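You operate a simulated robot arm through the tools that you are given. There is no shell and no other tool.

Carry out the task below with a simulated robot arm. There is one attempt and no reset: what you move stays moved.

TASK
Size the headset on the service stand as the size card says.
Fine: free the slider lock, bring both pointers to that mark, then lock again; boom and foam stay as they are. Where these are worked on the way, their far stop is far enough and under half their travel is too little: slider lock.

Only the result counts: the job must be done as asked and must still hold three seconds after the hand-in. Knocking over, shifting, dropping, spilling or breaking anything else fails it.

THE ROBOT
A 6-joint arm with a two-finger parallel gripper, fixed in place. Base frame: the origin is on the floor under the middle of its stand, x ahead of it, y to its left, z up. Units: m, degrees, N and s.
With the tool pointing down near the work surface it reaches from about 0.34 to 0.76 m from the base axis. Its first joint turns from -66.0 to 66.0 degrees. Payload 2.45 kg.
The tool frame sits at the grasp point between the pads (the TCP): z along the fingers, y along the line on which they close. The tips reach 0.024 m beyond it. The gripper opens to 0.068 m. The fingers are 0.017 m wide and 0.01 m thick; the gripper's body (0.04 by 0.07 m) begins 0.041 m behind the TCP.
Orientation is that of the tool frame in the base frame, as a unit quaternion [w, x, y, z]. With the fingers straight down and closing along the base's y, the tool's x points along the base's -x, its y along +y and its z along -z.

THE INTERFACE
- The arm moves only by the tool move_arm. Its argument "series" is text: rows parted by semicolons, each of 7 numbers parted by spaces: the turn, a rotation vector about the tool's x, y, z in rad, then the shift along the tool's x, y, z in m, then the opening, from 0 (shut) to 1 (fully open). In form: ax ay az x y z gripper; .... A call has 1 to 20 rows; each row shifts and turns the commanded pose from where the row before left it, along the tool's axes as they then stand. Rows are played at 5 a second. More than 0.05 m and 8.6 degrees between two rows, or a gripper value outside its range, and nothing of the call is played. A pose out of reach is approached as far as the arm can. The call stops where the force on the tool passes 90 N (or 10 N more than at its start, if that is more) or the arm is blocked; 0.2 s more then pass. Each finger travels about 0.108 m/s and halts on what it meets, pressing with about 45 N; the grip force reading is that of the motor and also rises with nothing between the fingers. The clock runs only during rows and for 0.2 s after the last one: add rows that do not move to give the fingers time. It gives the time, the measured TCP pose, the force on the tool (base axes), the opening and the grip force at its end, in the units of the frame above (readings bear some noise), with the torque about the TCP (base axes, N m) and any sound that the robot's microphone picked up.
- Cameras (640 x 400 px; columns grow to the right, rows downward): "scene" is fixed at [0.1817, 0.4422, 1.4481]; the picture's right is [-0.45, -0.89, 0.00], its down [-0.64, 0.32, -0.69] and it looks along [0.62, -0.31, -0.72] (base axes); focal length 317 px, centre (320, 200). "wrist" rides on the gripper at [0.084, 0.011, -0.075] in the tool frame; the picture's right is [-0.13, 0.99, 0.00], its down [-0.60, -0.08, -0.79] and it looks along [-0.79, -0.10, 0.61] (tool axes); focal length 251 px, centre (320, 200).
- get_image(camera): a new picture of that camera. The clock stands still meanwhile.
- point_at(camera, pixels): for up to 12 pixels [column, row] of the newest picture of that camera ("zoom" is the newest enlarged one), the place [x, y, z] in the base frame of the surface seen there, good to about 0.002 m. The clock stands still meanwhile.
- close_up(camera, box): a new picture of the part [left, top, right, bottom] of that camera's present view, enlarged. The clock stands still meanwhile.
- hand_in(): hands the job in; it is judged then, once.

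Open the gripper and draw the arm clear of the work before you hand the job in, unless the task says otherwise.

The tools are called after "Emit:" by a JSON object that holds its "op" and its "data". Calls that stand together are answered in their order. move_arm: Moves the arm, as the interface text tells. Its arguments: {"type":"object","properties":{"series":{"type":"string"}},"required":["series"]} The other tools are called the same way: get_image (camera) takes a picture; point_at (camera, pixels) gives the place of the surface under pixels of a picture; close_up (camera, box) takes an enlarged picture of a part of a camera's view; hand_in () hands the job in.

At the start:

```text
t: 0.0
eef_pos: [0.4026, 0.1731, 1.1458]
tcp_rot: [0.0, 0.0, 1.0, 0.0]
force: [0.6, 0.1, 0.2]
torque: [0.01, 0.02, -0.03]
gripper_width: 0.068
gripper_force: 0.0
```

scene: 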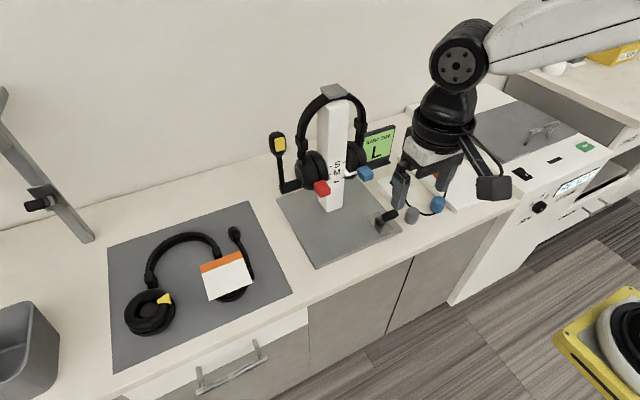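
wrist: 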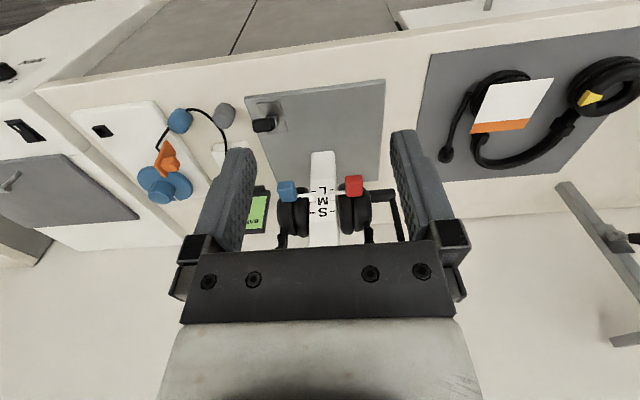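

The scene shows the headset on a stand near pixel (335,150), a size card reading "L" near (378,147), and a lever on the stand's plate near (388,217). I take close-ups to see the details.

Emit:
{"op": "close_up", "data": {"camera": "scene", "box": [260, 75, 420, 175]}}

Emit:
{"op": "close_up", "data": {"camera": "scene", "box": [290, 150, 450, 250]}}

Emit:
{"op": "close_up", "data": {"camera": "wrist", "box": [240, 80, 400, 240]}}

```text
4.00 times, centred on (340, 125) of scene
```

zoom: 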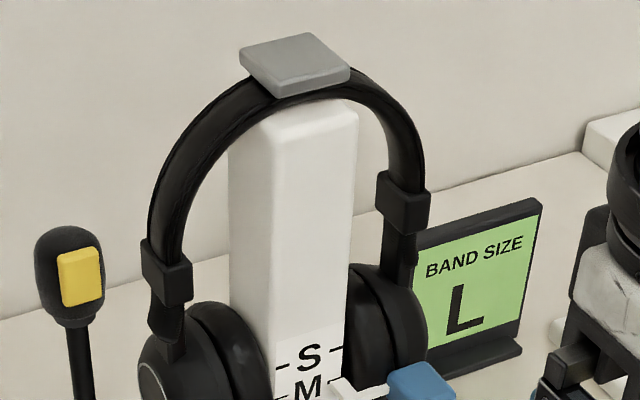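

```text
4.00 times, centred on (370, 200) of scene
```

zoom: 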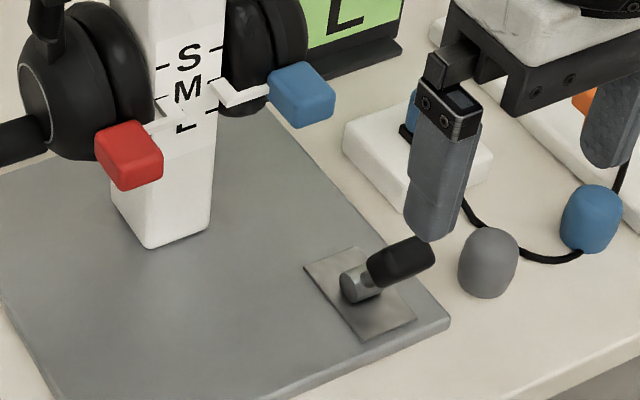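

```text
2.50 times, centred on (320, 160) of wrist
```

zoom: 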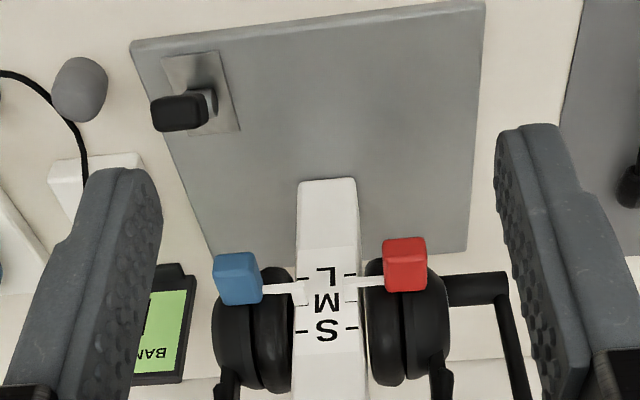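

The card says L; the red tab (128,155 in the zoom) and the blue tab (300,95) carry the white pointers, and the lock lever is at (380,270). I ask for the places of these.

Emit:
{"op": "close_up", "data": {"camera": "scene", "box": [290, 150, 450, 250]}}

Emit:
{"op": "point_at", "data": {"camera": "zoom", "pixels": [[137, 130], [135, 170], [310, 75], [310, 110], [160, 68], [158, 120], [185, 125], [400, 260], [425, 250], [350, 285], [330, 270], [185, 235]]}}

Emit:
{"op": "close_up", "data": {"camera": "scene", "box": [300, 140, 380, 190]}}

```text
4.00 times, centred on (370, 200) of scene
```

zoom: 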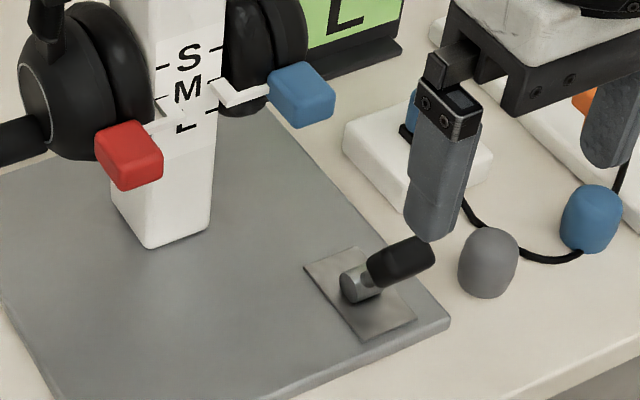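

```text
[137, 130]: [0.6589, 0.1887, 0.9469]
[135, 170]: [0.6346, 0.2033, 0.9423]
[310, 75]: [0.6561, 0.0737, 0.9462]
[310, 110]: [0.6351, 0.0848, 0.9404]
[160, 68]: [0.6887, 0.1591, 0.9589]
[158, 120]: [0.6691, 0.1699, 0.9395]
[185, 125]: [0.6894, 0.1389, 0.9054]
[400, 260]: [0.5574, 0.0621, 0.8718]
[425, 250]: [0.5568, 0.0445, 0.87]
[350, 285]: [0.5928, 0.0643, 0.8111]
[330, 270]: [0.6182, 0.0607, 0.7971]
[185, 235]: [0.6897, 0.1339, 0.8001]
```

```text
8.00 times, centred on (340, 165) of scene
```

zoom: 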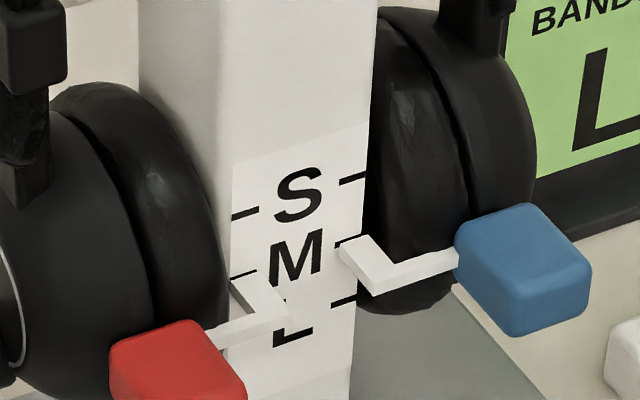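

I look closer at the lever from both cameras, to learn its shape and how it turns.

Emit:
{"op": "close_up", "data": {"camera": "scene", "box": [360, 200, 408, 240]}}

Emit:
{"op": "point_at", "data": {"camera": "zoom", "pixels": [[200, 160], [250, 200], [300, 180], [350, 150], [400, 120], [330, 130], [430, 140], [220, 270], [180, 240], [240, 300], [300, 230], [100, 200]]}}

Emit:
{"op": "close_up", "data": {"camera": "wrist", "box": [240, 80, 300, 140]}}

Emit:
{"op": "point_at", "data": {"camera": "wrist", "pixels": [[256, 125], [265, 125], [272, 125], [256, 120], [270, 120], [275, 107], [324, 118], [260, 102], [285, 130], [287, 190], [354, 185], [323, 170]]}}

```text
10.00 times, centred on (384, 220) of scene
```

zoom: 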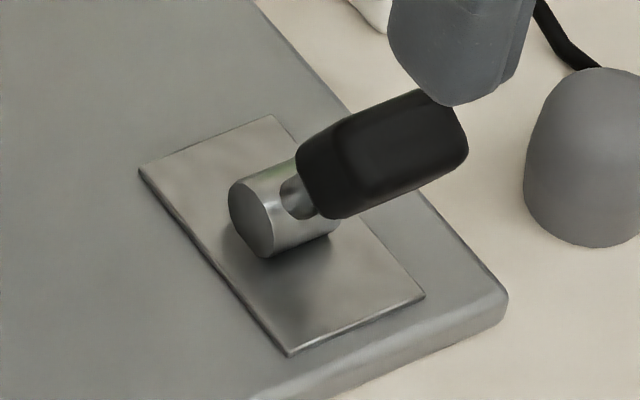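

```text
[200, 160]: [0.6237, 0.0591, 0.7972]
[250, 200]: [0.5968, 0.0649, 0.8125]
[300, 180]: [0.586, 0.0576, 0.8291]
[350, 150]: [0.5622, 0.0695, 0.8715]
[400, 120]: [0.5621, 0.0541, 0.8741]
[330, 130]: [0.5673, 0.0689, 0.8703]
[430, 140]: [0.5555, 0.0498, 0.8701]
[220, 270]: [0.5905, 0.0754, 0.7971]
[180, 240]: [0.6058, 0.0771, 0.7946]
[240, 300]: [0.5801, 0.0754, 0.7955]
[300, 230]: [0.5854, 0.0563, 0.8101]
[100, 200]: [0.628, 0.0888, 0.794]
```

```text
6.67 times, centred on (270, 110) of wrist
```

zoom: 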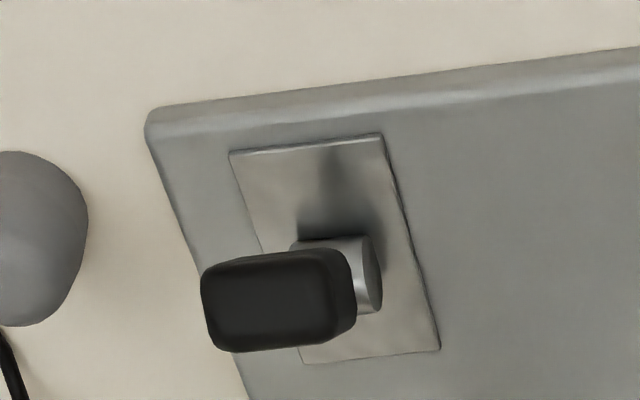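

```text
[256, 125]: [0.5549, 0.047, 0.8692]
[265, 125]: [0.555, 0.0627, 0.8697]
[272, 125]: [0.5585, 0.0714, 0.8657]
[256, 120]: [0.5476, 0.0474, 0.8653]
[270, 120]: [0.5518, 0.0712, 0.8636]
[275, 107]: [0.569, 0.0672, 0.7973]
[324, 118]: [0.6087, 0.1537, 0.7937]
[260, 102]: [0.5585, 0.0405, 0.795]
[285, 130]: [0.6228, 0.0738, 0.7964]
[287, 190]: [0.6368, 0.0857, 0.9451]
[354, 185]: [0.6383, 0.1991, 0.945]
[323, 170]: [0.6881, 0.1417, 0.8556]
```

The lever pivots about an axis along y near (0.592, 0.06, 0.811), and its grip leans toward -x at about (0.558, 0.058, 0.868). Now I measure the marks and the pointer tips in an 8x zoom.

Emit:
{"op": "close_up", "data": {"camera": "scene", "box": [300, 140, 380, 190]}}

Emit:
{"op": "point_at", "data": {"camera": "zoom", "pixels": [[245, 213], [240, 276], [352, 180], [344, 303], [350, 240], [240, 285], [250, 320], [375, 285], [300, 150], [300, 335], [170, 345], [520, 235]]}}

Emit:
{"op": "close_up", "data": {"camera": "wrist", "box": [280, 160, 370, 240]}}

Emit:
{"op": "point_at", "data": {"camera": "zoom", "pixels": [[50, 190], [510, 190], [50, 130], [510, 130], [180, 200], [400, 200], [290, 200], [290, 300]]}}

```text
8.00 times, centred on (340, 165) of scene
```

zoom: 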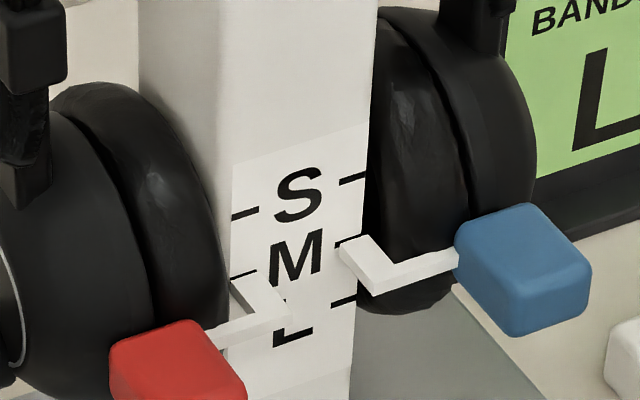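

```text
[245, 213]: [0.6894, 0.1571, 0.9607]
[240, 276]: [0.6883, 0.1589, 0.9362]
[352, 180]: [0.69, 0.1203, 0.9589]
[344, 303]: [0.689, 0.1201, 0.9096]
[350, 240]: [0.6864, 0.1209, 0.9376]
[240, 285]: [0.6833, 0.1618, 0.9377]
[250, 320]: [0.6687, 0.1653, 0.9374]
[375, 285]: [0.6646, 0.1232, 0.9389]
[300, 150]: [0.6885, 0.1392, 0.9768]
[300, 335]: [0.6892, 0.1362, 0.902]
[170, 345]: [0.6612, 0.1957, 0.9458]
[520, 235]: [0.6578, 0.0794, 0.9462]
```

```text
5.00 times, centred on (325, 200) of wrist
```

zoom: 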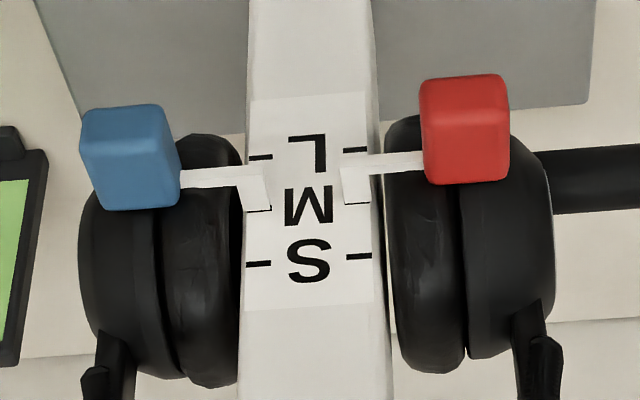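

```text
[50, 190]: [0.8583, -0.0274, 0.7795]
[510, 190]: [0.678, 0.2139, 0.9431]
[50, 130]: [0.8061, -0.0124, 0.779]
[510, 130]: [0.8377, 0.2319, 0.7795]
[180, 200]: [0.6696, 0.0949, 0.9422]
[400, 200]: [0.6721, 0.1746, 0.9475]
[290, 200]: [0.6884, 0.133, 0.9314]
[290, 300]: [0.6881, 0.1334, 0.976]
```

Marks read S z≈0.960, M≈0.936, L≈0.910, with both pointer tips at about 0.937 (M), so each must go down about 0.026. I first tilt the tool about 40° so the fingers point forward and down, staying high up.

Emit:
{"op": "move_arm", "data": {"series": "0 -0.14 0 0 0 0 1; 0 -0.14 0 0 0 0 1; 0 -0.14 0 0 0 0 1; 0 -0.14 0 0 0 0 1; 0 -0.14 0 0 0 0 1; 0 0 0 0 0 0 1"}}

Emit:
{"op": "get_image", "data": {"camera": "wrist"}}

Emit:
{"op": "get_image", "data": {"camera": "scene"}}

```text
t: 1.4
eef_pos: [0.402, 0.1732, 1.1442]
tcp_rot: [0.342, 0.0, 0.94, 0.001]
force: [0.7, 0.3, -0.4]
torque: [0.03, 0.0, 0.0]
gripper_width: 0.0682
gripper_force: 0.0
```

```text
taken
```

wrist: 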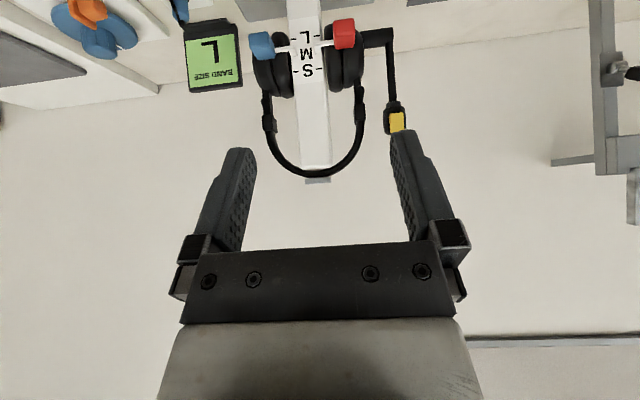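

```text
taken
```

scene: 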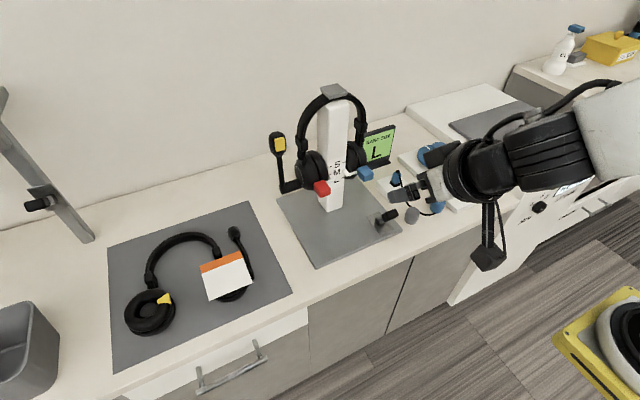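

The tilt is done; the lever is at (385,217) in the scene with a grey knob beside it at (411,214). I measure what stands around the lever before coming down.

Emit:
{"op": "close_up", "data": {"camera": "scene", "box": [350, 160, 446, 240]}}

Emit:
{"op": "point_at", "data": {"camera": "zoom", "pixels": [[400, 360], [390, 340], [420, 380], [370, 360], [580, 315], [320, 330], [200, 375], [270, 390], [230, 380], [300, 310], [350, 200], [100, 90]]}}

```text
5.00 times, centred on (398, 200) of scene
```

zoom: 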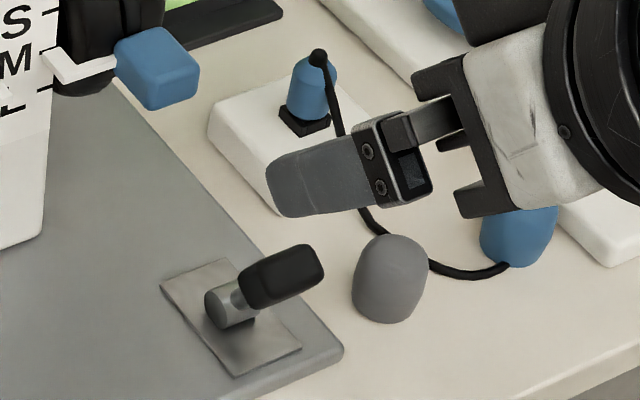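

```text
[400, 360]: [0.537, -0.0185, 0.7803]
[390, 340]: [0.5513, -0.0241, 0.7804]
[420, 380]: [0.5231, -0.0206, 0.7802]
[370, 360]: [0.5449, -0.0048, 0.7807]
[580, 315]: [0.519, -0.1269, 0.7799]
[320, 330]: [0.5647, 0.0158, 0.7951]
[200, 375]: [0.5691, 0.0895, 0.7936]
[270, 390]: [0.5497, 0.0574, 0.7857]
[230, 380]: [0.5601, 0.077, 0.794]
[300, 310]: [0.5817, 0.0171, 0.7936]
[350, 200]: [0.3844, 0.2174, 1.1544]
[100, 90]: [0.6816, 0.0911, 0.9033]
```

I measure the grey knob at zoom (390,280) and the lever grip edges at (240–325, 245–310).

Emit:
{"op": "point_at", "data": {"camera": "zoom", "pixels": [[390, 245], [390, 280], [362, 280], [420, 280], [390, 315], [245, 290], [260, 270], [300, 252], [318, 265], [300, 285], [260, 300], [282, 275]]}}

```text
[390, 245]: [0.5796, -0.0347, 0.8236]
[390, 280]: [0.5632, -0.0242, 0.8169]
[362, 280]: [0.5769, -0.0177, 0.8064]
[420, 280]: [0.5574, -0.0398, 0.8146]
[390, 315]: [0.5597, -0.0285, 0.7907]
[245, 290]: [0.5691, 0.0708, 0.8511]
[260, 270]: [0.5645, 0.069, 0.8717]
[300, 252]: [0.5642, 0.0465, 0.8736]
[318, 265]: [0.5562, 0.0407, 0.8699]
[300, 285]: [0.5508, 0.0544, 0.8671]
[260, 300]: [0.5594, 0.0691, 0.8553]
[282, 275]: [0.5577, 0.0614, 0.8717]
```

The grip's centre is about (0.559, 0.056, 0.863) and the knob (y<-0.01, z<0.825) is clear of the fingers. I move to a standoff 0.10 m back along the tool from the grip.

Emit:
{"op": "move_arm", "data": {"series": "0 0 0 0.0101 -0.0195 0.0358 1; 0 0 0 0.0101 -0.0195 0.0358 1; 0 0 0 0.0101 -0.0195 0.0358 1; 0 0 0 0.0101 -0.0195 0.0358 1; 0 0 0 0.0101 -0.0195 0.0358 1; 0 0 0 0.0101 -0.0195 0.0358 1; 0 0 0 0 0 0 1"}}

Emit:
{"op": "get_image", "data": {"camera": "wrist"}}

Emit:
{"op": "close_up", "data": {"camera": "scene", "box": [340, 150, 436, 240]}}

```text
t: 3.0
eef_pos: [0.4946, 0.0656, 0.9561]
tcp_rot: [0.342, 0.0, 0.94, -0.006]
force: [-0.2, 0.0, -0.3]
torque: [-0.03, -0.04, -0.02]
gripper_width: 0.068
gripper_force: 0.0
out of reach, approached as far as the arm can: row 6
```

```text
taken
```

wrist: 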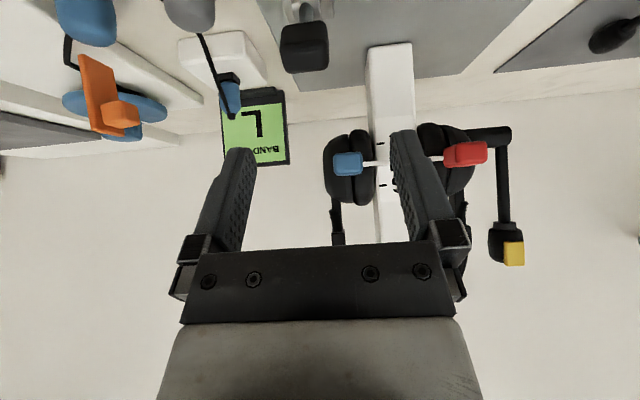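

```text
4.44 times, centred on (388, 195) of scene
```

zoom: 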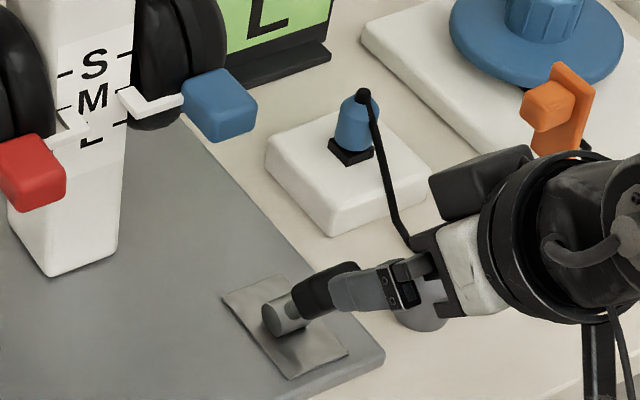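

Row 6 was out of reach at this tilt (measured 0.4946, 0.0656, 0.9561). I lessen the tilt by 8° in place and see whether the pose follows.

Emit:
{"op": "move_arm", "data": {"series": "0 0.07 0 0 0 0 1; 0 0.07 0 0 0 0 1; 0 0 0 0 0 0 1"}}

```text
t: 3.8
eef_pos: [0.493, 0.0667, 0.9563]
tcp_rot: [0.275, 0.0, 0.961, 0.001]
force: [-0.8, 0.6, 0.2]
torque: [0.0, 0.0, -0.01]
gripper_width: 0.0679
gripper_force: 0.1
```

The pose follows: tilt is now 32° at (0.493, 0.067, 0.956). I line up sideways and go 0.07 m along the tool toward the grip, leaving the last 0.034 m for after a look.

Emit:
{"op": "move_arm", "data": {"series": "0 0 0 -0.0067 -0.0107 0 1; 0 0 0 0 0 0.025 1; 0 0 0 0 0 0.025 1; 0 0 0 0 0 0.02 1; 0 0 0 0 0 0 1"}}

Emit:
{"op": "get_image", "data": {"camera": "wrist"}}

Emit:
{"op": "close_up", "data": {"camera": "scene", "box": [340, 160, 436, 240]}}

```text
t: 5.0
eef_pos: [0.536, 0.0556, 0.9025]
tcp_rot: [0.275, -0.002, 0.962, -0.002]
force: [-0.7, 0.6, 0.2]
torque: [0.0, 0.0, 0.0]
gripper_width: 0.0679
gripper_force: 0.1
```

```text
taken
```

wrist: 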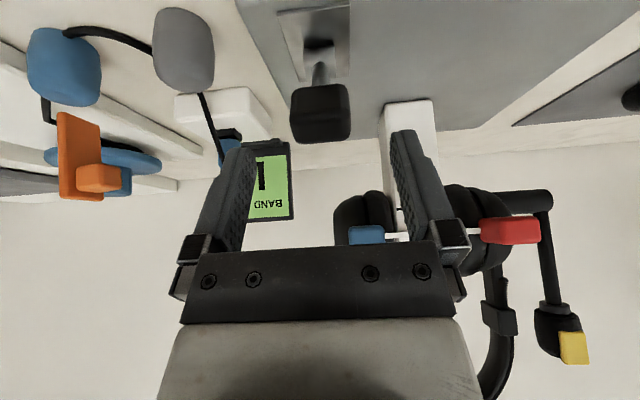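

```text
5.00 times, centred on (388, 200) of scene
```

zoom: 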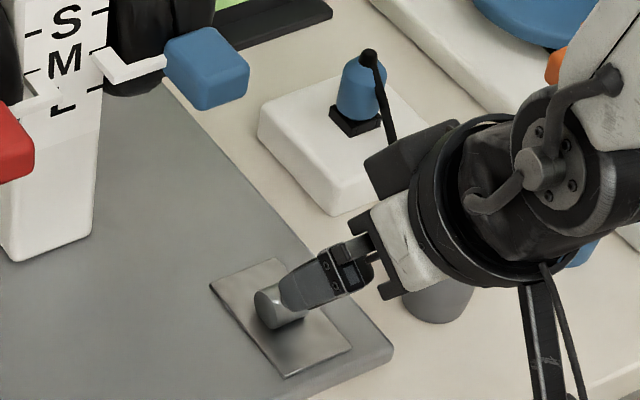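

The grip sits centred between the fingers at (320,112) in the wrist view. I check its place once more before the last advance.

Emit:
{"op": "point_at", "data": {"camera": "wrist", "pixels": [[320, 130], [295, 130], [340, 130], [320, 92], [300, 115], [345, 105], [320, 70]]}}

```text
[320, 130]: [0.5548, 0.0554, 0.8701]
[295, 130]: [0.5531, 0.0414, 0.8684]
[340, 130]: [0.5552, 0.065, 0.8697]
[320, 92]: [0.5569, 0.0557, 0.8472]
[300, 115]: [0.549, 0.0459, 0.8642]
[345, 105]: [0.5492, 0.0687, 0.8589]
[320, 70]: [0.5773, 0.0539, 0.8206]
```

The grip spans y 0.040–0.072 with its centre near z 0.860, as thought. I go the last 0.036 m and close the fingers on its ends.

Emit:
{"op": "move_arm", "data": {"series": "0 0 0 0.0013 0.0005 0.018 1; 0 0 0 0 0 0.018 1; 0 0 0 0 0 0 1; 0 0 0 0 0 0 0.3; 0 0 0 0 0 0 0.3; 0 0 0 0 0 0 0.3; 0 0 0 0 0 0 0.3"}}

Emit:
{"op": "get_image", "data": {"camera": "wrist"}}

Emit:
{"op": "close_up", "data": {"camera": "scene", "box": [340, 160, 436, 240]}}

```text
t: 6.6
eef_pos: [0.5553, 0.0551, 0.8698]
tcp_rot: [0.275, 0.0, 0.962, -0.005]
force: [3.7, -17.2, -3.9]
torque: [0.29, -0.13, 0.0]
gripper_width: 0.0337
gripper_force: 44.9
```

```text
taken
```

wrist: 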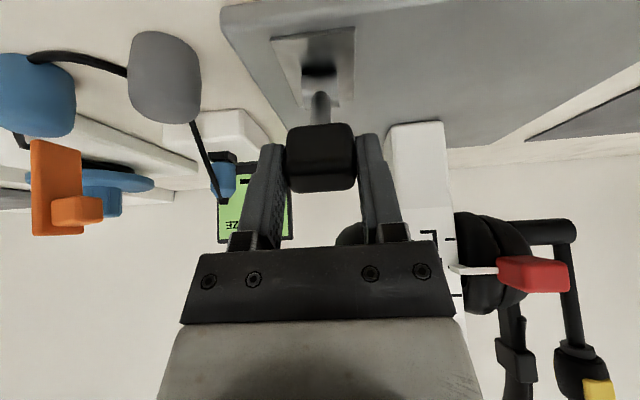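

```text
5.00 times, centred on (388, 200) of scene
```

zoom: 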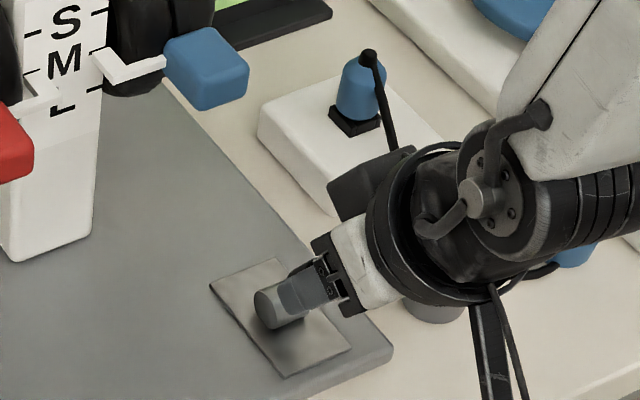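

The fingers hold the grip (width 0.034, 45 N), with a 17 N sideways load that tells me to shift about 2 mm to -y. I ease that off and begin to swing the lever toward +x by about 10° about its pivot.

Emit:
{"op": "move_arm", "data": {"series": "0 0 0 0 -0.0015 0 0.3; 0 0 0 -0.0054 0 0.0006 0.3; 0 0 0 -0.0053 0 0.0006 0.3"}}

```text
t: 7.4
eef_pos: [0.5586, 0.0556, 0.872]
tcp_rot: [0.269, 0.002, 0.963, -0.003]
force: [-22.3, -10.9, 0.4]
torque: [0.19, 1.28, 0.37]
gripper_width: 0.0338
gripper_force: 45.4
```

It moved only 3 mm with 22 N resistance. I look before pushing further.

Emit:
{"op": "get_image", "data": {"camera": "wrist"}}

Emit:
{"op": "close_up", "data": {"camera": "scene", "box": [360, 190, 408, 240]}}

```text
taken
```

wrist: 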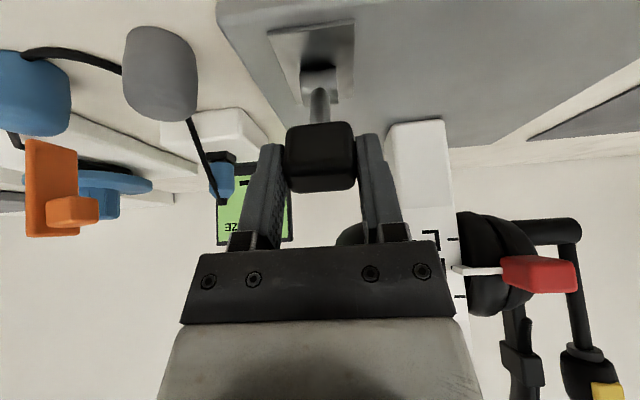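

```text
8.00 times, centred on (384, 215) of scene
```

zoom: 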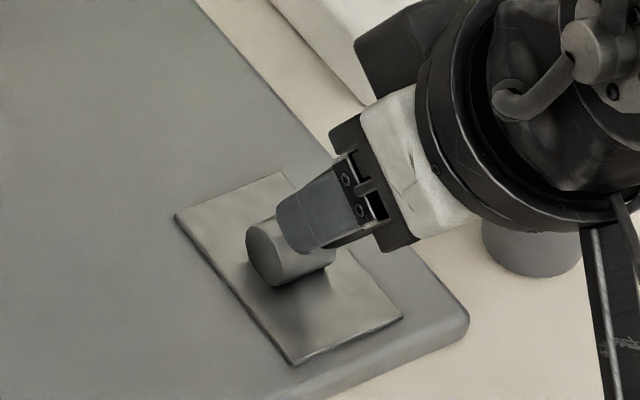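

The lever itself yields easily; most of the load is the pads resisting its turning (1.3 N m). Pushing with shut fingers will be gentler, so I open, back off along the tool, and shift behind the grip on the -x side.

Emit:
{"op": "move_arm", "data": {"series": "0 0 0 0.005 0 0 0.3; 0 0 0 0 0 0 1; 0 0 0 0 0 0 1; 0 0 0 0 0 -0.03 1; 0 0 0 0 0 -0.03 1; 0 0 0 0 0 0 1"}}

Emit:
{"op": "close_up", "data": {"camera": "scene", "box": [360, 190, 408, 240]}}

Emit:
{"op": "get_image", "data": {"camera": "wrist"}}

```text
t: 8.8
eef_pos: [0.527, 0.0559, 0.922]
tcp_rot: [0.275, 0.0, 0.961, 0.0]
force: [-0.1, 0.0, -0.1]
torque: [0.01, 0.01, 0.01]
gripper_width: 0.0679
gripper_force: 0.1
```

```text
8.00 times, centred on (384, 215) of scene
```

zoom: 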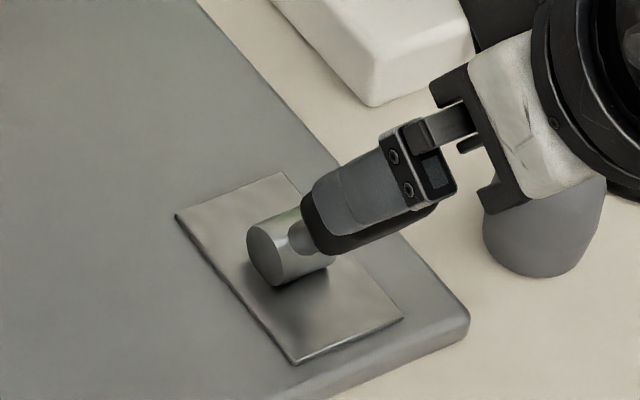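

```text
taken
```

wrist: 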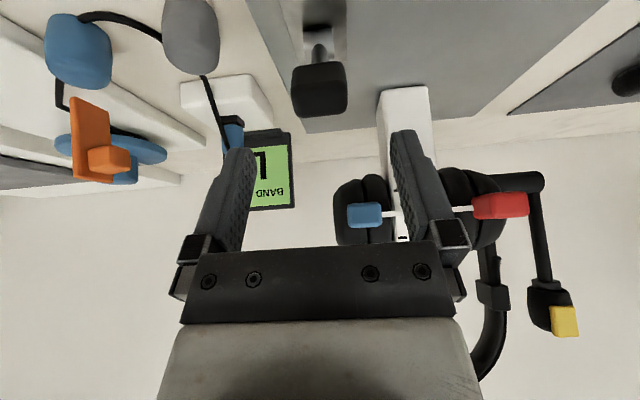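

I measure where the grip is now (wrist (293–347, 65–115)).

Emit:
{"op": "point_at", "data": {"camera": "wrist", "pixels": [[320, 108], [300, 108], [338, 108], [320, 75], [320, 90], [320, 50]]}}

Emit:
{"op": "point_at", "data": {"camera": "zoom", "pixels": [[310, 225], [318, 195], [345, 245], [300, 240], [275, 250], [255, 260]]}}

```text
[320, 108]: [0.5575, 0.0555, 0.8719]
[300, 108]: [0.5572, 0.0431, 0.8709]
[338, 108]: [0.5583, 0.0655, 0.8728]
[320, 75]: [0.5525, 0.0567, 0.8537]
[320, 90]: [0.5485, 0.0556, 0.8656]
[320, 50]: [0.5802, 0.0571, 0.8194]
```

```text
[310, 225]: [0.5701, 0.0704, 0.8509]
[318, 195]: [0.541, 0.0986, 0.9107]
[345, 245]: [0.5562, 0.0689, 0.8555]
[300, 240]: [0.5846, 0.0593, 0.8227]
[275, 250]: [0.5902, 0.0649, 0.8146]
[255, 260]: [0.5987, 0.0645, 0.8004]
```

The lever is back at its first lean, its -x face near (0.550, 0.861). I shut the fingers, move behind it and down so their front face is about 12 mm from that face.

Emit:
{"op": "move_arm", "data": {"series": "0 0 0 0.017 0 0 0.5; 0 0 0 0.016 0 0.01 0; 0 0 0 0 0 0.02 0; 0 0 0 0 0 0.022 0; 0 0 0 0 0 0 0; 0 0 0 0 0 0 0"}}

Emit:
{"op": "get_image", "data": {"camera": "wrist"}}

Emit:
{"op": "close_up", "data": {"camera": "scene", "box": [360, 190, 408, 240]}}

```text
t: 9.8
eef_pos: [0.536, 0.0529, 0.8857]
tcp_rot: [0.274, -0.001, 0.962, -0.007]
force: [-39.3, -4.8, 57.2]
torque: [0.11, 0.24, 0.03]
gripper_width: 0.0002
gripper_force: 23.7
out of reach, approached as far as the arm can: row 1, 2, 3, 4
stopped in row 4: the force on the tool passed its limit at 161 N (the readings are from after the stop); the commanded pose is now the measured one
```

```text
taken
```

wrist: 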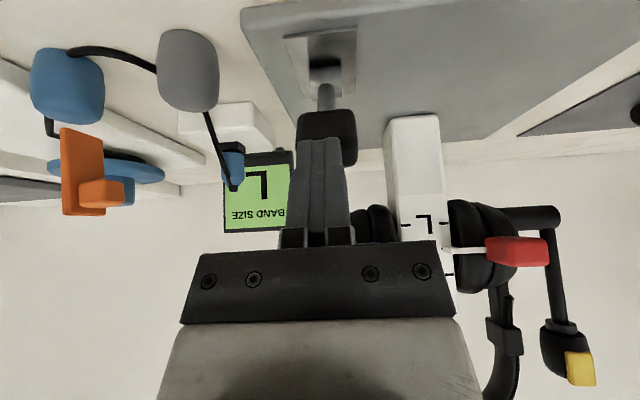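

```text
8.00 times, centred on (384, 215) of scene
```

zoom: 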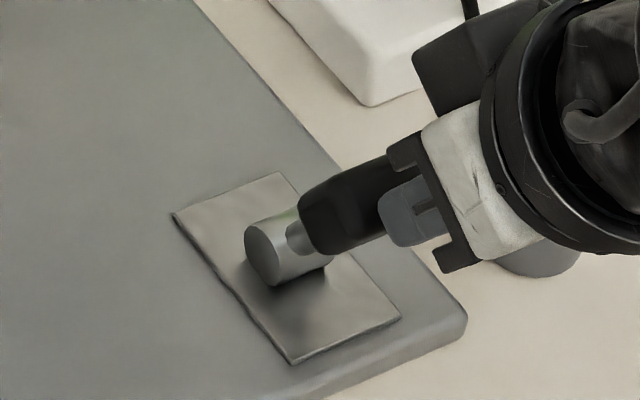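

The arm could not reach that far back at this tilt and slid onto the top of the grip, then stopped. I lift straight up off it at once and reduce the tilt.

Emit:
{"op": "move_arm", "data": {"series": "0 0 0 -0.0158 0 -0.0255 0; 0 0 0 -0.0158 0 -0.0255 0; 0 0.13 0 0 0 0 0; 0 0.13 0 0 0 0 0; 0 0.13 0 0 0 0 0; 0 0 0 0 0 0 0"}}

Emit:
{"op": "get_image", "data": {"camera": "scene"}}

Emit:
{"op": "get_image", "data": {"camera": "wrist"}}

Emit:
{"op": "close_up", "data": {"camera": "scene", "box": [360, 190, 408, 240]}}

```text
t: 11.2
eef_pos: [0.5466, 0.0329, 0.9456]
tcp_rot: [0.194, 0.014, 0.979, -0.065]
force: [0.0, -0.2, -0.3]
torque: [0.0, 0.02, 0.0]
gripper_width: 0.0001
gripper_force: 23.3
out of reach, approached as far as the arm can: row 4, 5
```

```text
taken
```

scene: 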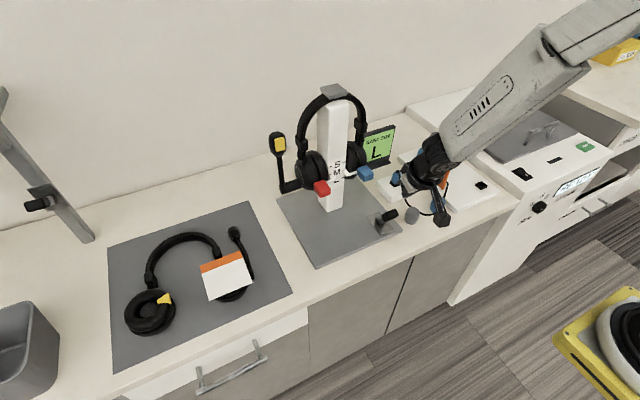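

```text
taken
```

wrist: 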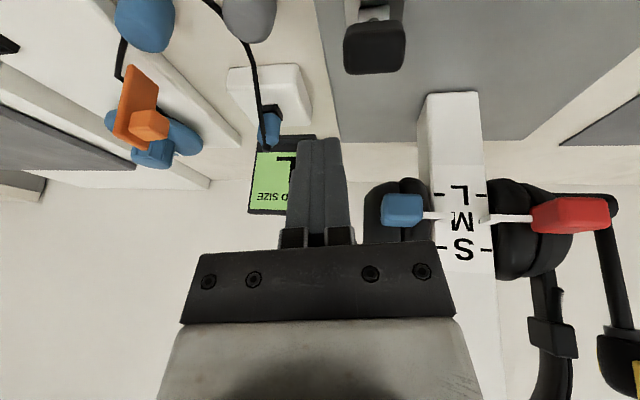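

```text
8.00 times, centred on (384, 215) of scene
```

zoom: 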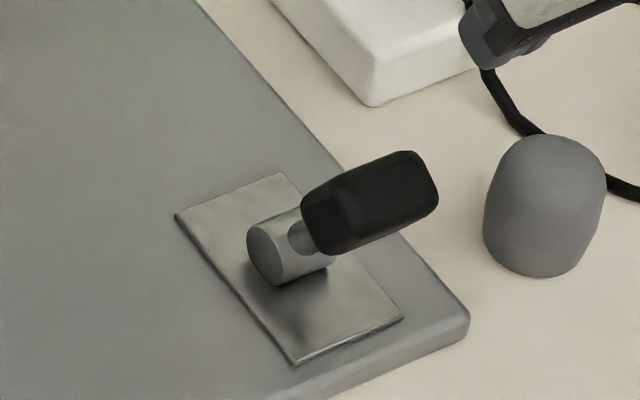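

The lever is unharmed and at its first lean; the arm is near a wrist singularity here (pose drifted to y 0.033 with some yaw). I raise it straight up 0.18 m, then turn the tool back to vertical.

Emit:
{"op": "move_arm", "data": {"series": "0 0 0 -0.0172 -0.0055 -0.0413 0; 0 0 0 -0.0172 -0.0055 -0.0413 0; 0 0 0 -0.0172 -0.0055 -0.0413 0; 0 0 0 -0.0172 -0.0055 -0.0413 0; 0 0 0 0 0 0 0"}}

```text
t: 12.4
eef_pos: [0.5757, 0.0325, 1.1088]
tcp_rot: [0.096, 0.008, 0.995, -0.034]
force: [-0.2, -0.7, 0.3]
torque: [0.01, -0.03, 0.01]
gripper_width: 0.0
gripper_force: 23.9
out of reach, approached as far as the arm can: row 1
```

The arm came free and followed. I let it settle and read the pose before turning further.

Emit:
{"op": "move_arm", "data": {"series": "0 0 0 0 0 0 0; 0 0 0 0 0 0 0"}}

```text
t: 13.0
eef_pos: [0.5762, 0.0319, 1.1081]
tcp_rot: [0.095, 0.008, 0.995, -0.035]
force: [-0.9, 0.4, -0.5]
torque: [-0.04, 0.03, 0.01]
gripper_width: 0.0
gripper_force: 24.1
```

Settled at (0.576, 0.032, 1.108), tilt 11°. I turn to vertical and move to above the pre-push point (0.523, 0.056, 1.0).

Emit:
{"op": "move_arm", "data": {"series": "-0.035 0.0955 -0.008 0 0 0 0; -0.035 0.0955 -0.008 0 0 0 0; 0 0 0 0.0177 0.008 0.036 0; 0 0 0 0.0177 0.008 0.036 0; 0 0 0 0.0177 0.008 0.036 0; 0 0 0 0 0 0 0"}}

```text
t: 14.4
eef_pos: [0.5205, 0.057, 1.002]
tcp_rot: [0.001, 0.0, 1.0, 0.001]
force: [-0.3, -0.4, -0.2]
torque: [0.02, 0.0, -0.02]
gripper_width: 0.0
gripper_force: 23.8
```

Now vertical at (0.5205, 0.057, 1.002). I go straight down to a fingertip height of about 0.85, behind the grip, with the fingers shut.

Emit:
{"op": "move_arm", "data": {"series": "0 0 0 0 -0.001 0.032 0; 0 0 0 0 0 0.032 0; 0 0 0 0 0 0.032 0; 0 0 0 0 0 0.031 0; 0 0 0 0 0 0 0"}}

Emit:
{"op": "close_up", "data": {"camera": "scene", "box": [340, 160, 436, 240]}}

Emit:
{"op": "get_image", "data": {"camera": "wrist"}}

```text
t: 15.6
eef_pos: [0.5215, 0.0555, 0.8736]
tcp_rot: [0.001, 0.0, 1.0, 0.001]
force: [0.1, -1.2, 0.0]
torque: [-0.02, -0.01, -0.01]
gripper_width: 0.0
gripper_force: 24.1
```

```text
5.00 times, centred on (388, 200) of scene
```

zoom: 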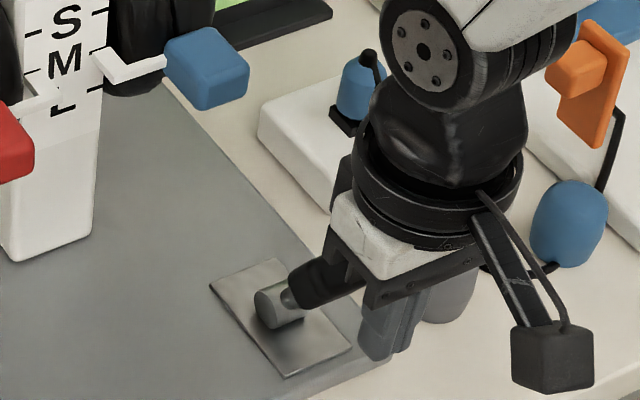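

```text
taken
```

wrist: 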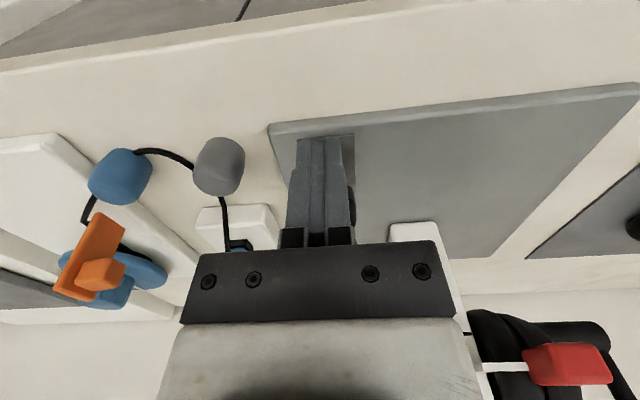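

The fingers stand behind the grip (scene zoom (385,310)). I push toward +x by 0.03 m and read the force.

Emit:
{"op": "move_arm", "data": {"series": "0 0 0 -0.01 0 0 0; 0 0 0 -0.01 0 0 0; 0 0 0 -0.01 0 0 0"}}

Emit:
{"op": "close_up", "data": {"camera": "scene", "box": [340, 160, 436, 240]}}

```text
t: 16.4
eef_pos: [0.5519, 0.0541, 0.8746]
tcp_rot: [0.001, -0.001, 1.0, 0.001]
force: [-7.4, 0.5, 11.7]
torque: [-0.01, -0.12, 0.01]
gripper_width: 0.0
gripper_force: 23.7
```

```text
5.00 times, centred on (388, 200) of scene
```

zoom: 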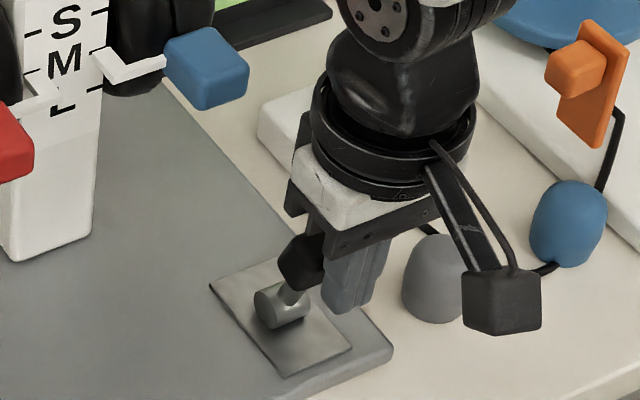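

The lever is swinging over at about 7 N. I keep pushing another 0.03 m.

Emit:
{"op": "move_arm", "data": {"series": "0 0 0 -0.01 0 0 0; 0 0 0 -0.01 0 0 0; 0 0 0 -0.01 0 0 0"}}

Emit:
{"op": "close_up", "data": {"camera": "scene", "box": [340, 160, 436, 240]}}

```text
t: 17.1
eef_pos: [0.576, 0.0549, 0.8823]
tcp_rot: [0.002, 0.0, 1.0, 0.001]
force: [-11.4, -1.2, 21.5]
torque: [-0.35, 0.45, 0.06]
gripper_width: 0.0002
gripper_force: 23.3
stopped in row 3: the force on the tool passed its limit at 97 N (the readings are from after the stop); the commanded pose is now the measured one
```

```text
5.00 times, centred on (388, 200) of scene
```

zoom: 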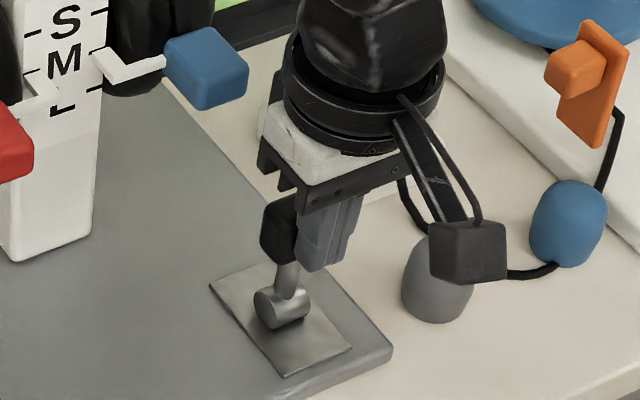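

The push stopped at 97 N with the lever near upright. I look at both views and measure before doing more.

Emit:
{"op": "point_at", "data": {"camera": "zoom", "pixels": [[275, 215], [275, 250], [288, 235], [268, 210], [268, 245], [285, 280], [280, 205], [270, 195], [320, 260], [310, 200]]}}

Emit:
{"op": "close_up", "data": {"camera": "scene", "box": [360, 180, 408, 230]}}

Emit:
{"op": "get_image", "data": {"camera": "wrist"}}

```text
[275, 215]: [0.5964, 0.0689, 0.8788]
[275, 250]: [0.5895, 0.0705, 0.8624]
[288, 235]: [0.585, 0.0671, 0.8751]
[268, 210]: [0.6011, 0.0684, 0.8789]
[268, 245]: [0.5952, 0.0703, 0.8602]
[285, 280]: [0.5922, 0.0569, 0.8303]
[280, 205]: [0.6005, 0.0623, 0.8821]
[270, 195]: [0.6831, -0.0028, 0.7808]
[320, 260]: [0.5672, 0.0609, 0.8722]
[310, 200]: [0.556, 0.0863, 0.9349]
```

```text
8.00 times, centred on (384, 205) of scene
```

zoom: 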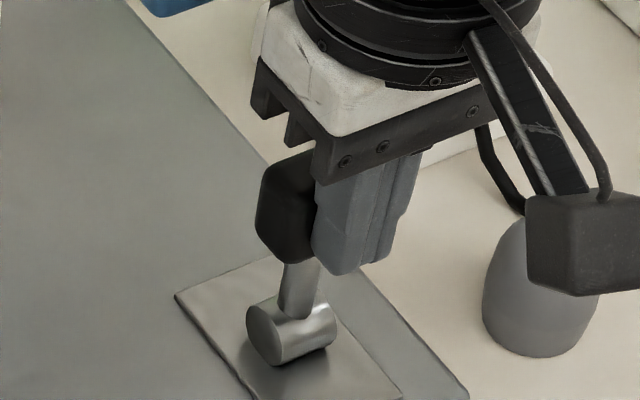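

```text
taken
```

wrist: 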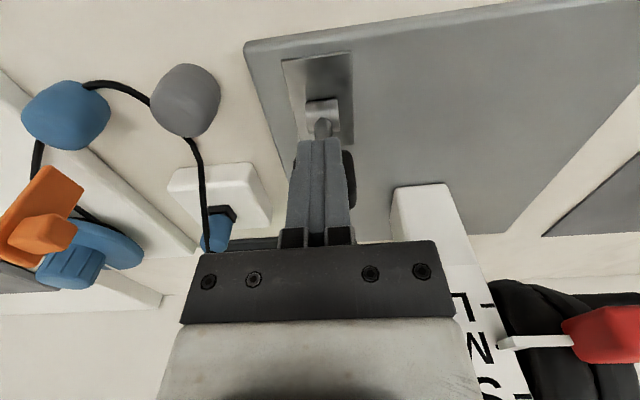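

The pads' friction dragged the tool up 8 mm as the grip rose on its arc, which made the load. I back off 5 mm, return to z 0.874, and look whether the lever stays.

Emit:
{"op": "move_arm", "data": {"series": "0 0 0 0.005 0 0 0; 0 0 0 0.003 0 0.008 0; 0 0 0 0 0 0 0"}}

Emit:
{"op": "close_up", "data": {"camera": "scene", "box": [360, 180, 408, 230]}}

```text
t: 17.9
eef_pos: [0.5738, 0.0548, 0.8824]
tcp_rot: [0.014, 0.0, 1.0, 0.003]
force: [-14.6, -8.2, 84.4]
torque: [-0.56, -0.62, -0.12]
gripper_width: 0.0002
gripper_force: 23.1
```

```text
8.00 times, centred on (384, 205) of scene
```

zoom: 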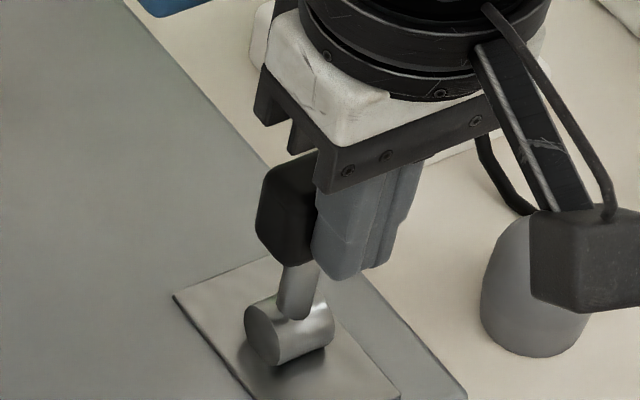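

Moving down is blocked at 84 N, so something of the gripper is resting on the lever's top. I measure the points around the grip's top and the palm in this zoom.

Emit:
{"op": "point_at", "data": {"camera": "zoom", "pixels": [[290, 165], [275, 185], [310, 160], [262, 200], [290, 255], [265, 245], [325, 200], [340, 265], [330, 180], [320, 150], [270, 110], [300, 300]]}}

Emit:
{"op": "get_image", "data": {"camera": "wrist"}}

```text
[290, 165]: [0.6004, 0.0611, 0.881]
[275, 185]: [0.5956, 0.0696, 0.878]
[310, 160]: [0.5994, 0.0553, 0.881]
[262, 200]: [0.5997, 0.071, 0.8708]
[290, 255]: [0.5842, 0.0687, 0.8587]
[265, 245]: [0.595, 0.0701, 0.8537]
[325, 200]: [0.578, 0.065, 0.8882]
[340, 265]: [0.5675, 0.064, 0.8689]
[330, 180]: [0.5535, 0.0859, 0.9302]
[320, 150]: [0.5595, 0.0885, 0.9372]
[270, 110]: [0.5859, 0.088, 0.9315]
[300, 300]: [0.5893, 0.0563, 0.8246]
```

```text
taken
```

wrist: 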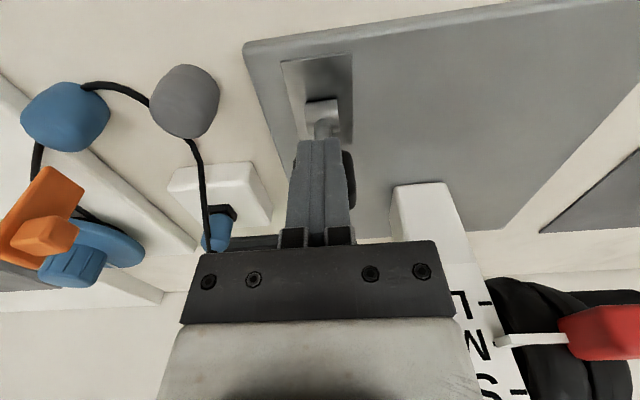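

The load passes through the lever's pivot, so part of the finger is seated on the grip's upper -x edge. I look closely at the finger from the wrist camera and the scene.

Emit:
{"op": "close_up", "data": {"camera": "wrist", "box": [260, 90, 380, 250]}}

Emit:
{"op": "close_up", "data": {"camera": "scene", "box": [370, 190, 402, 216]}}

```text
2.50 times, centred on (320, 170) of wrist
```

zoom: 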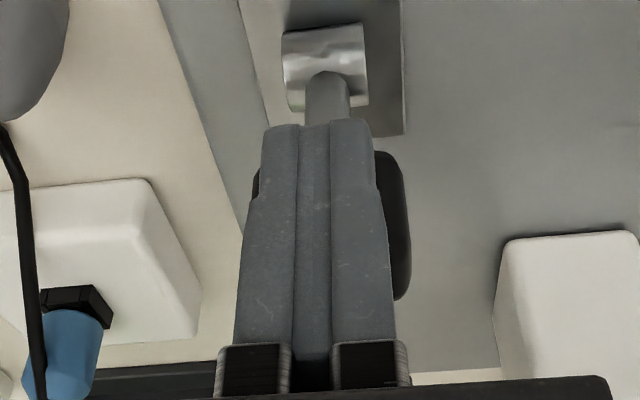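

```text
15.38 times, centred on (386, 203) of scene
```

zoom: 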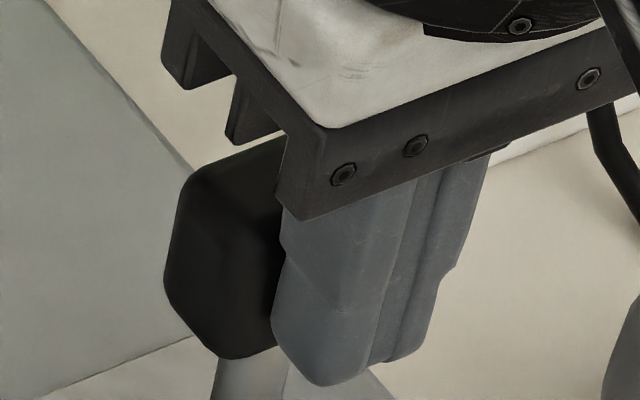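

I relieve the load by going up 9 mm and read the force.

Emit:
{"op": "move_arm", "data": {"series": "0 0 0 0 0 -0.009 0; 0 0 0 0 0 0 0"}}

Emit:
{"op": "close_up", "data": {"camera": "scene", "box": [360, 180, 408, 230]}}

```text
t: 18.5
eef_pos: [0.5673, 0.0564, 0.8812]
tcp_rot: [0.001, -0.001, 1.0, 0.0]
force: [-4.8, 5.2, 13.4]
torque: [-0.05, -0.1, 0.06]
gripper_width: 0.0
gripper_force: 23.7
```

```text
8.00 times, centred on (384, 205) of scene
```

zoom: 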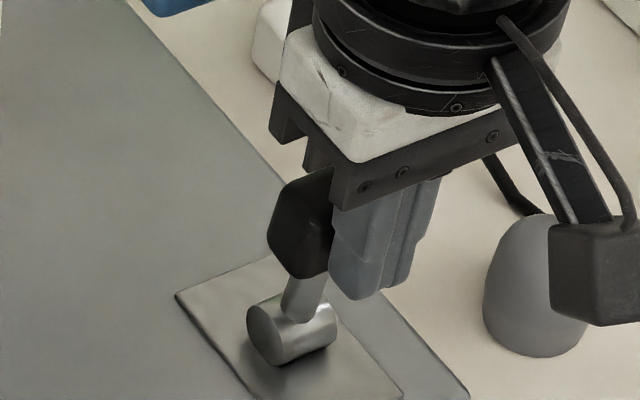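

The lever leans back with the tool. I back off and up to see whether it holds by itself, so I can come again with the tool rolled sideways and clear of the blue tab.

Emit:
{"op": "move_arm", "data": {"series": "0 0 0 0.01 0 -0.003 0; 0 0 0 0.015 0 0 0; 0 0 0 0.015 0 -0.01 0; 0 0 0 0 0 -0.03 0; 0 0 0 0 0 -0.03 0; 0 0 0 0 0 0 0"}}

Emit:
{"op": "close_up", "data": {"camera": "scene", "box": [360, 180, 408, 230]}}

Emit:
{"op": "get_image", "data": {"camera": "wrist"}}

```text
t: 19.9
eef_pos: [0.5265, 0.0556, 0.9553]
tcp_rot: [0.004, 0.0, 1.0, 0.001]
force: [0.2, 0.8, -0.1]
torque: [0.0, -0.01, 0.0]
gripper_width: 0.0
gripper_force: 23.8
```

```text
8.00 times, centred on (384, 205) of scene
```

zoom: 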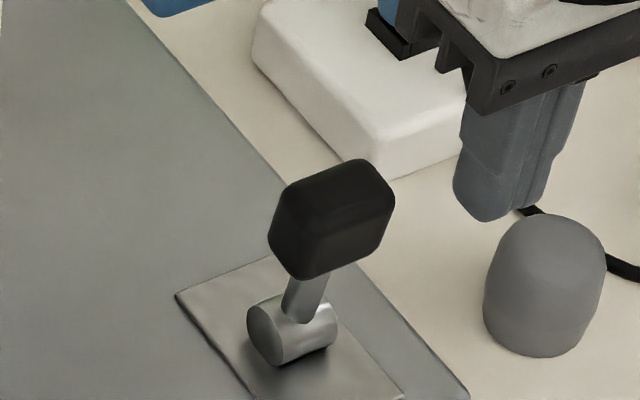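

```text
taken
```

wrist: 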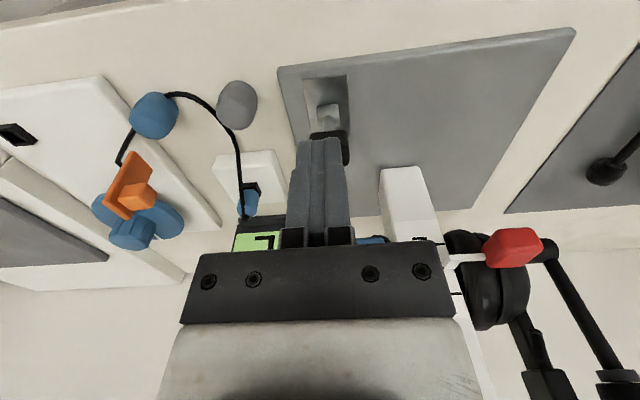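

The lever holds by friction where it was left, slightly short of upright. I measure the grip now.

Emit:
{"op": "point_at", "data": {"camera": "zoom", "pixels": [[335, 180], [375, 175], [300, 190], [285, 200], [285, 250], [300, 265], [340, 225], [380, 210], [350, 250], [305, 300], [280, 320], [330, 270]]}}

```text
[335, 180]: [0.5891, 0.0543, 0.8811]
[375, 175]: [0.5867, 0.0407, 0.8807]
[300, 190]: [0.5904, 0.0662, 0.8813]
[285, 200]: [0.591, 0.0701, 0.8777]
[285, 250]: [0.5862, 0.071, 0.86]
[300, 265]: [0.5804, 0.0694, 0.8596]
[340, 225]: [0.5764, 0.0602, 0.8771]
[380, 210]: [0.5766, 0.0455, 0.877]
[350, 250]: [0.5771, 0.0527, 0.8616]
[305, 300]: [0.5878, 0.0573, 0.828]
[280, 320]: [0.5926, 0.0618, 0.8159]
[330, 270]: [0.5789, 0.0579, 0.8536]
```

The grip's -x face is at x≈0.577, z 0.852–0.880, leaning about -5°. I roll the tool 30° so its body goes to the -y side, then descend behind the grip with the tips just below its lower edge.

Emit:
{"op": "move_arm", "data": {"series": "-0.131 0 0 0 0 0 0; -0.131 0 0 0 0 0 0; -0.131 0 0 0 0 0 0; -0.131 0 0 0 0 0 0; 0 0 0 0 -0.0176 0.0254 0; 0 0 0 0 -0.0176 0.0254 0; 0 0 0 0 -0.0176 0.0254 0; 0 0 0 0 0 0 0"}}

Emit:
{"op": "close_up", "data": {"camera": "scene", "box": [340, 160, 436, 240]}}

Emit:
{"op": "get_image", "data": {"camera": "wrist"}}

```text
t: 21.7
eef_pos: [0.5303, 0.0475, 0.864]
tcp_rot: [0.003, -0.001, 0.966, 0.26]
force: [-0.8, 0.3, -0.5]
torque: [0.0, 0.0, 0.02]
gripper_width: 0.0
gripper_force: 23.2
```

```text
5.00 times, centred on (388, 200) of scene
```

zoom: 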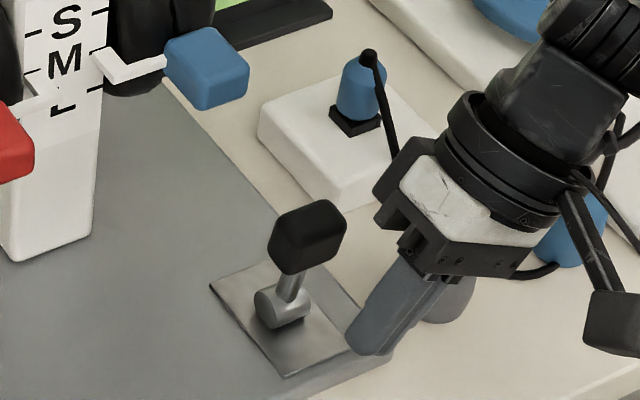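

```text
taken
```

wrist: 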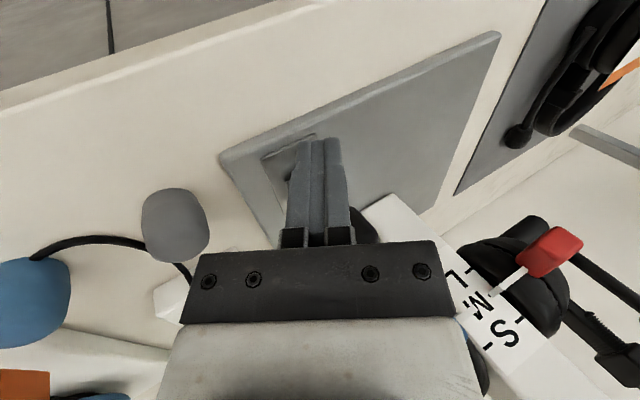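

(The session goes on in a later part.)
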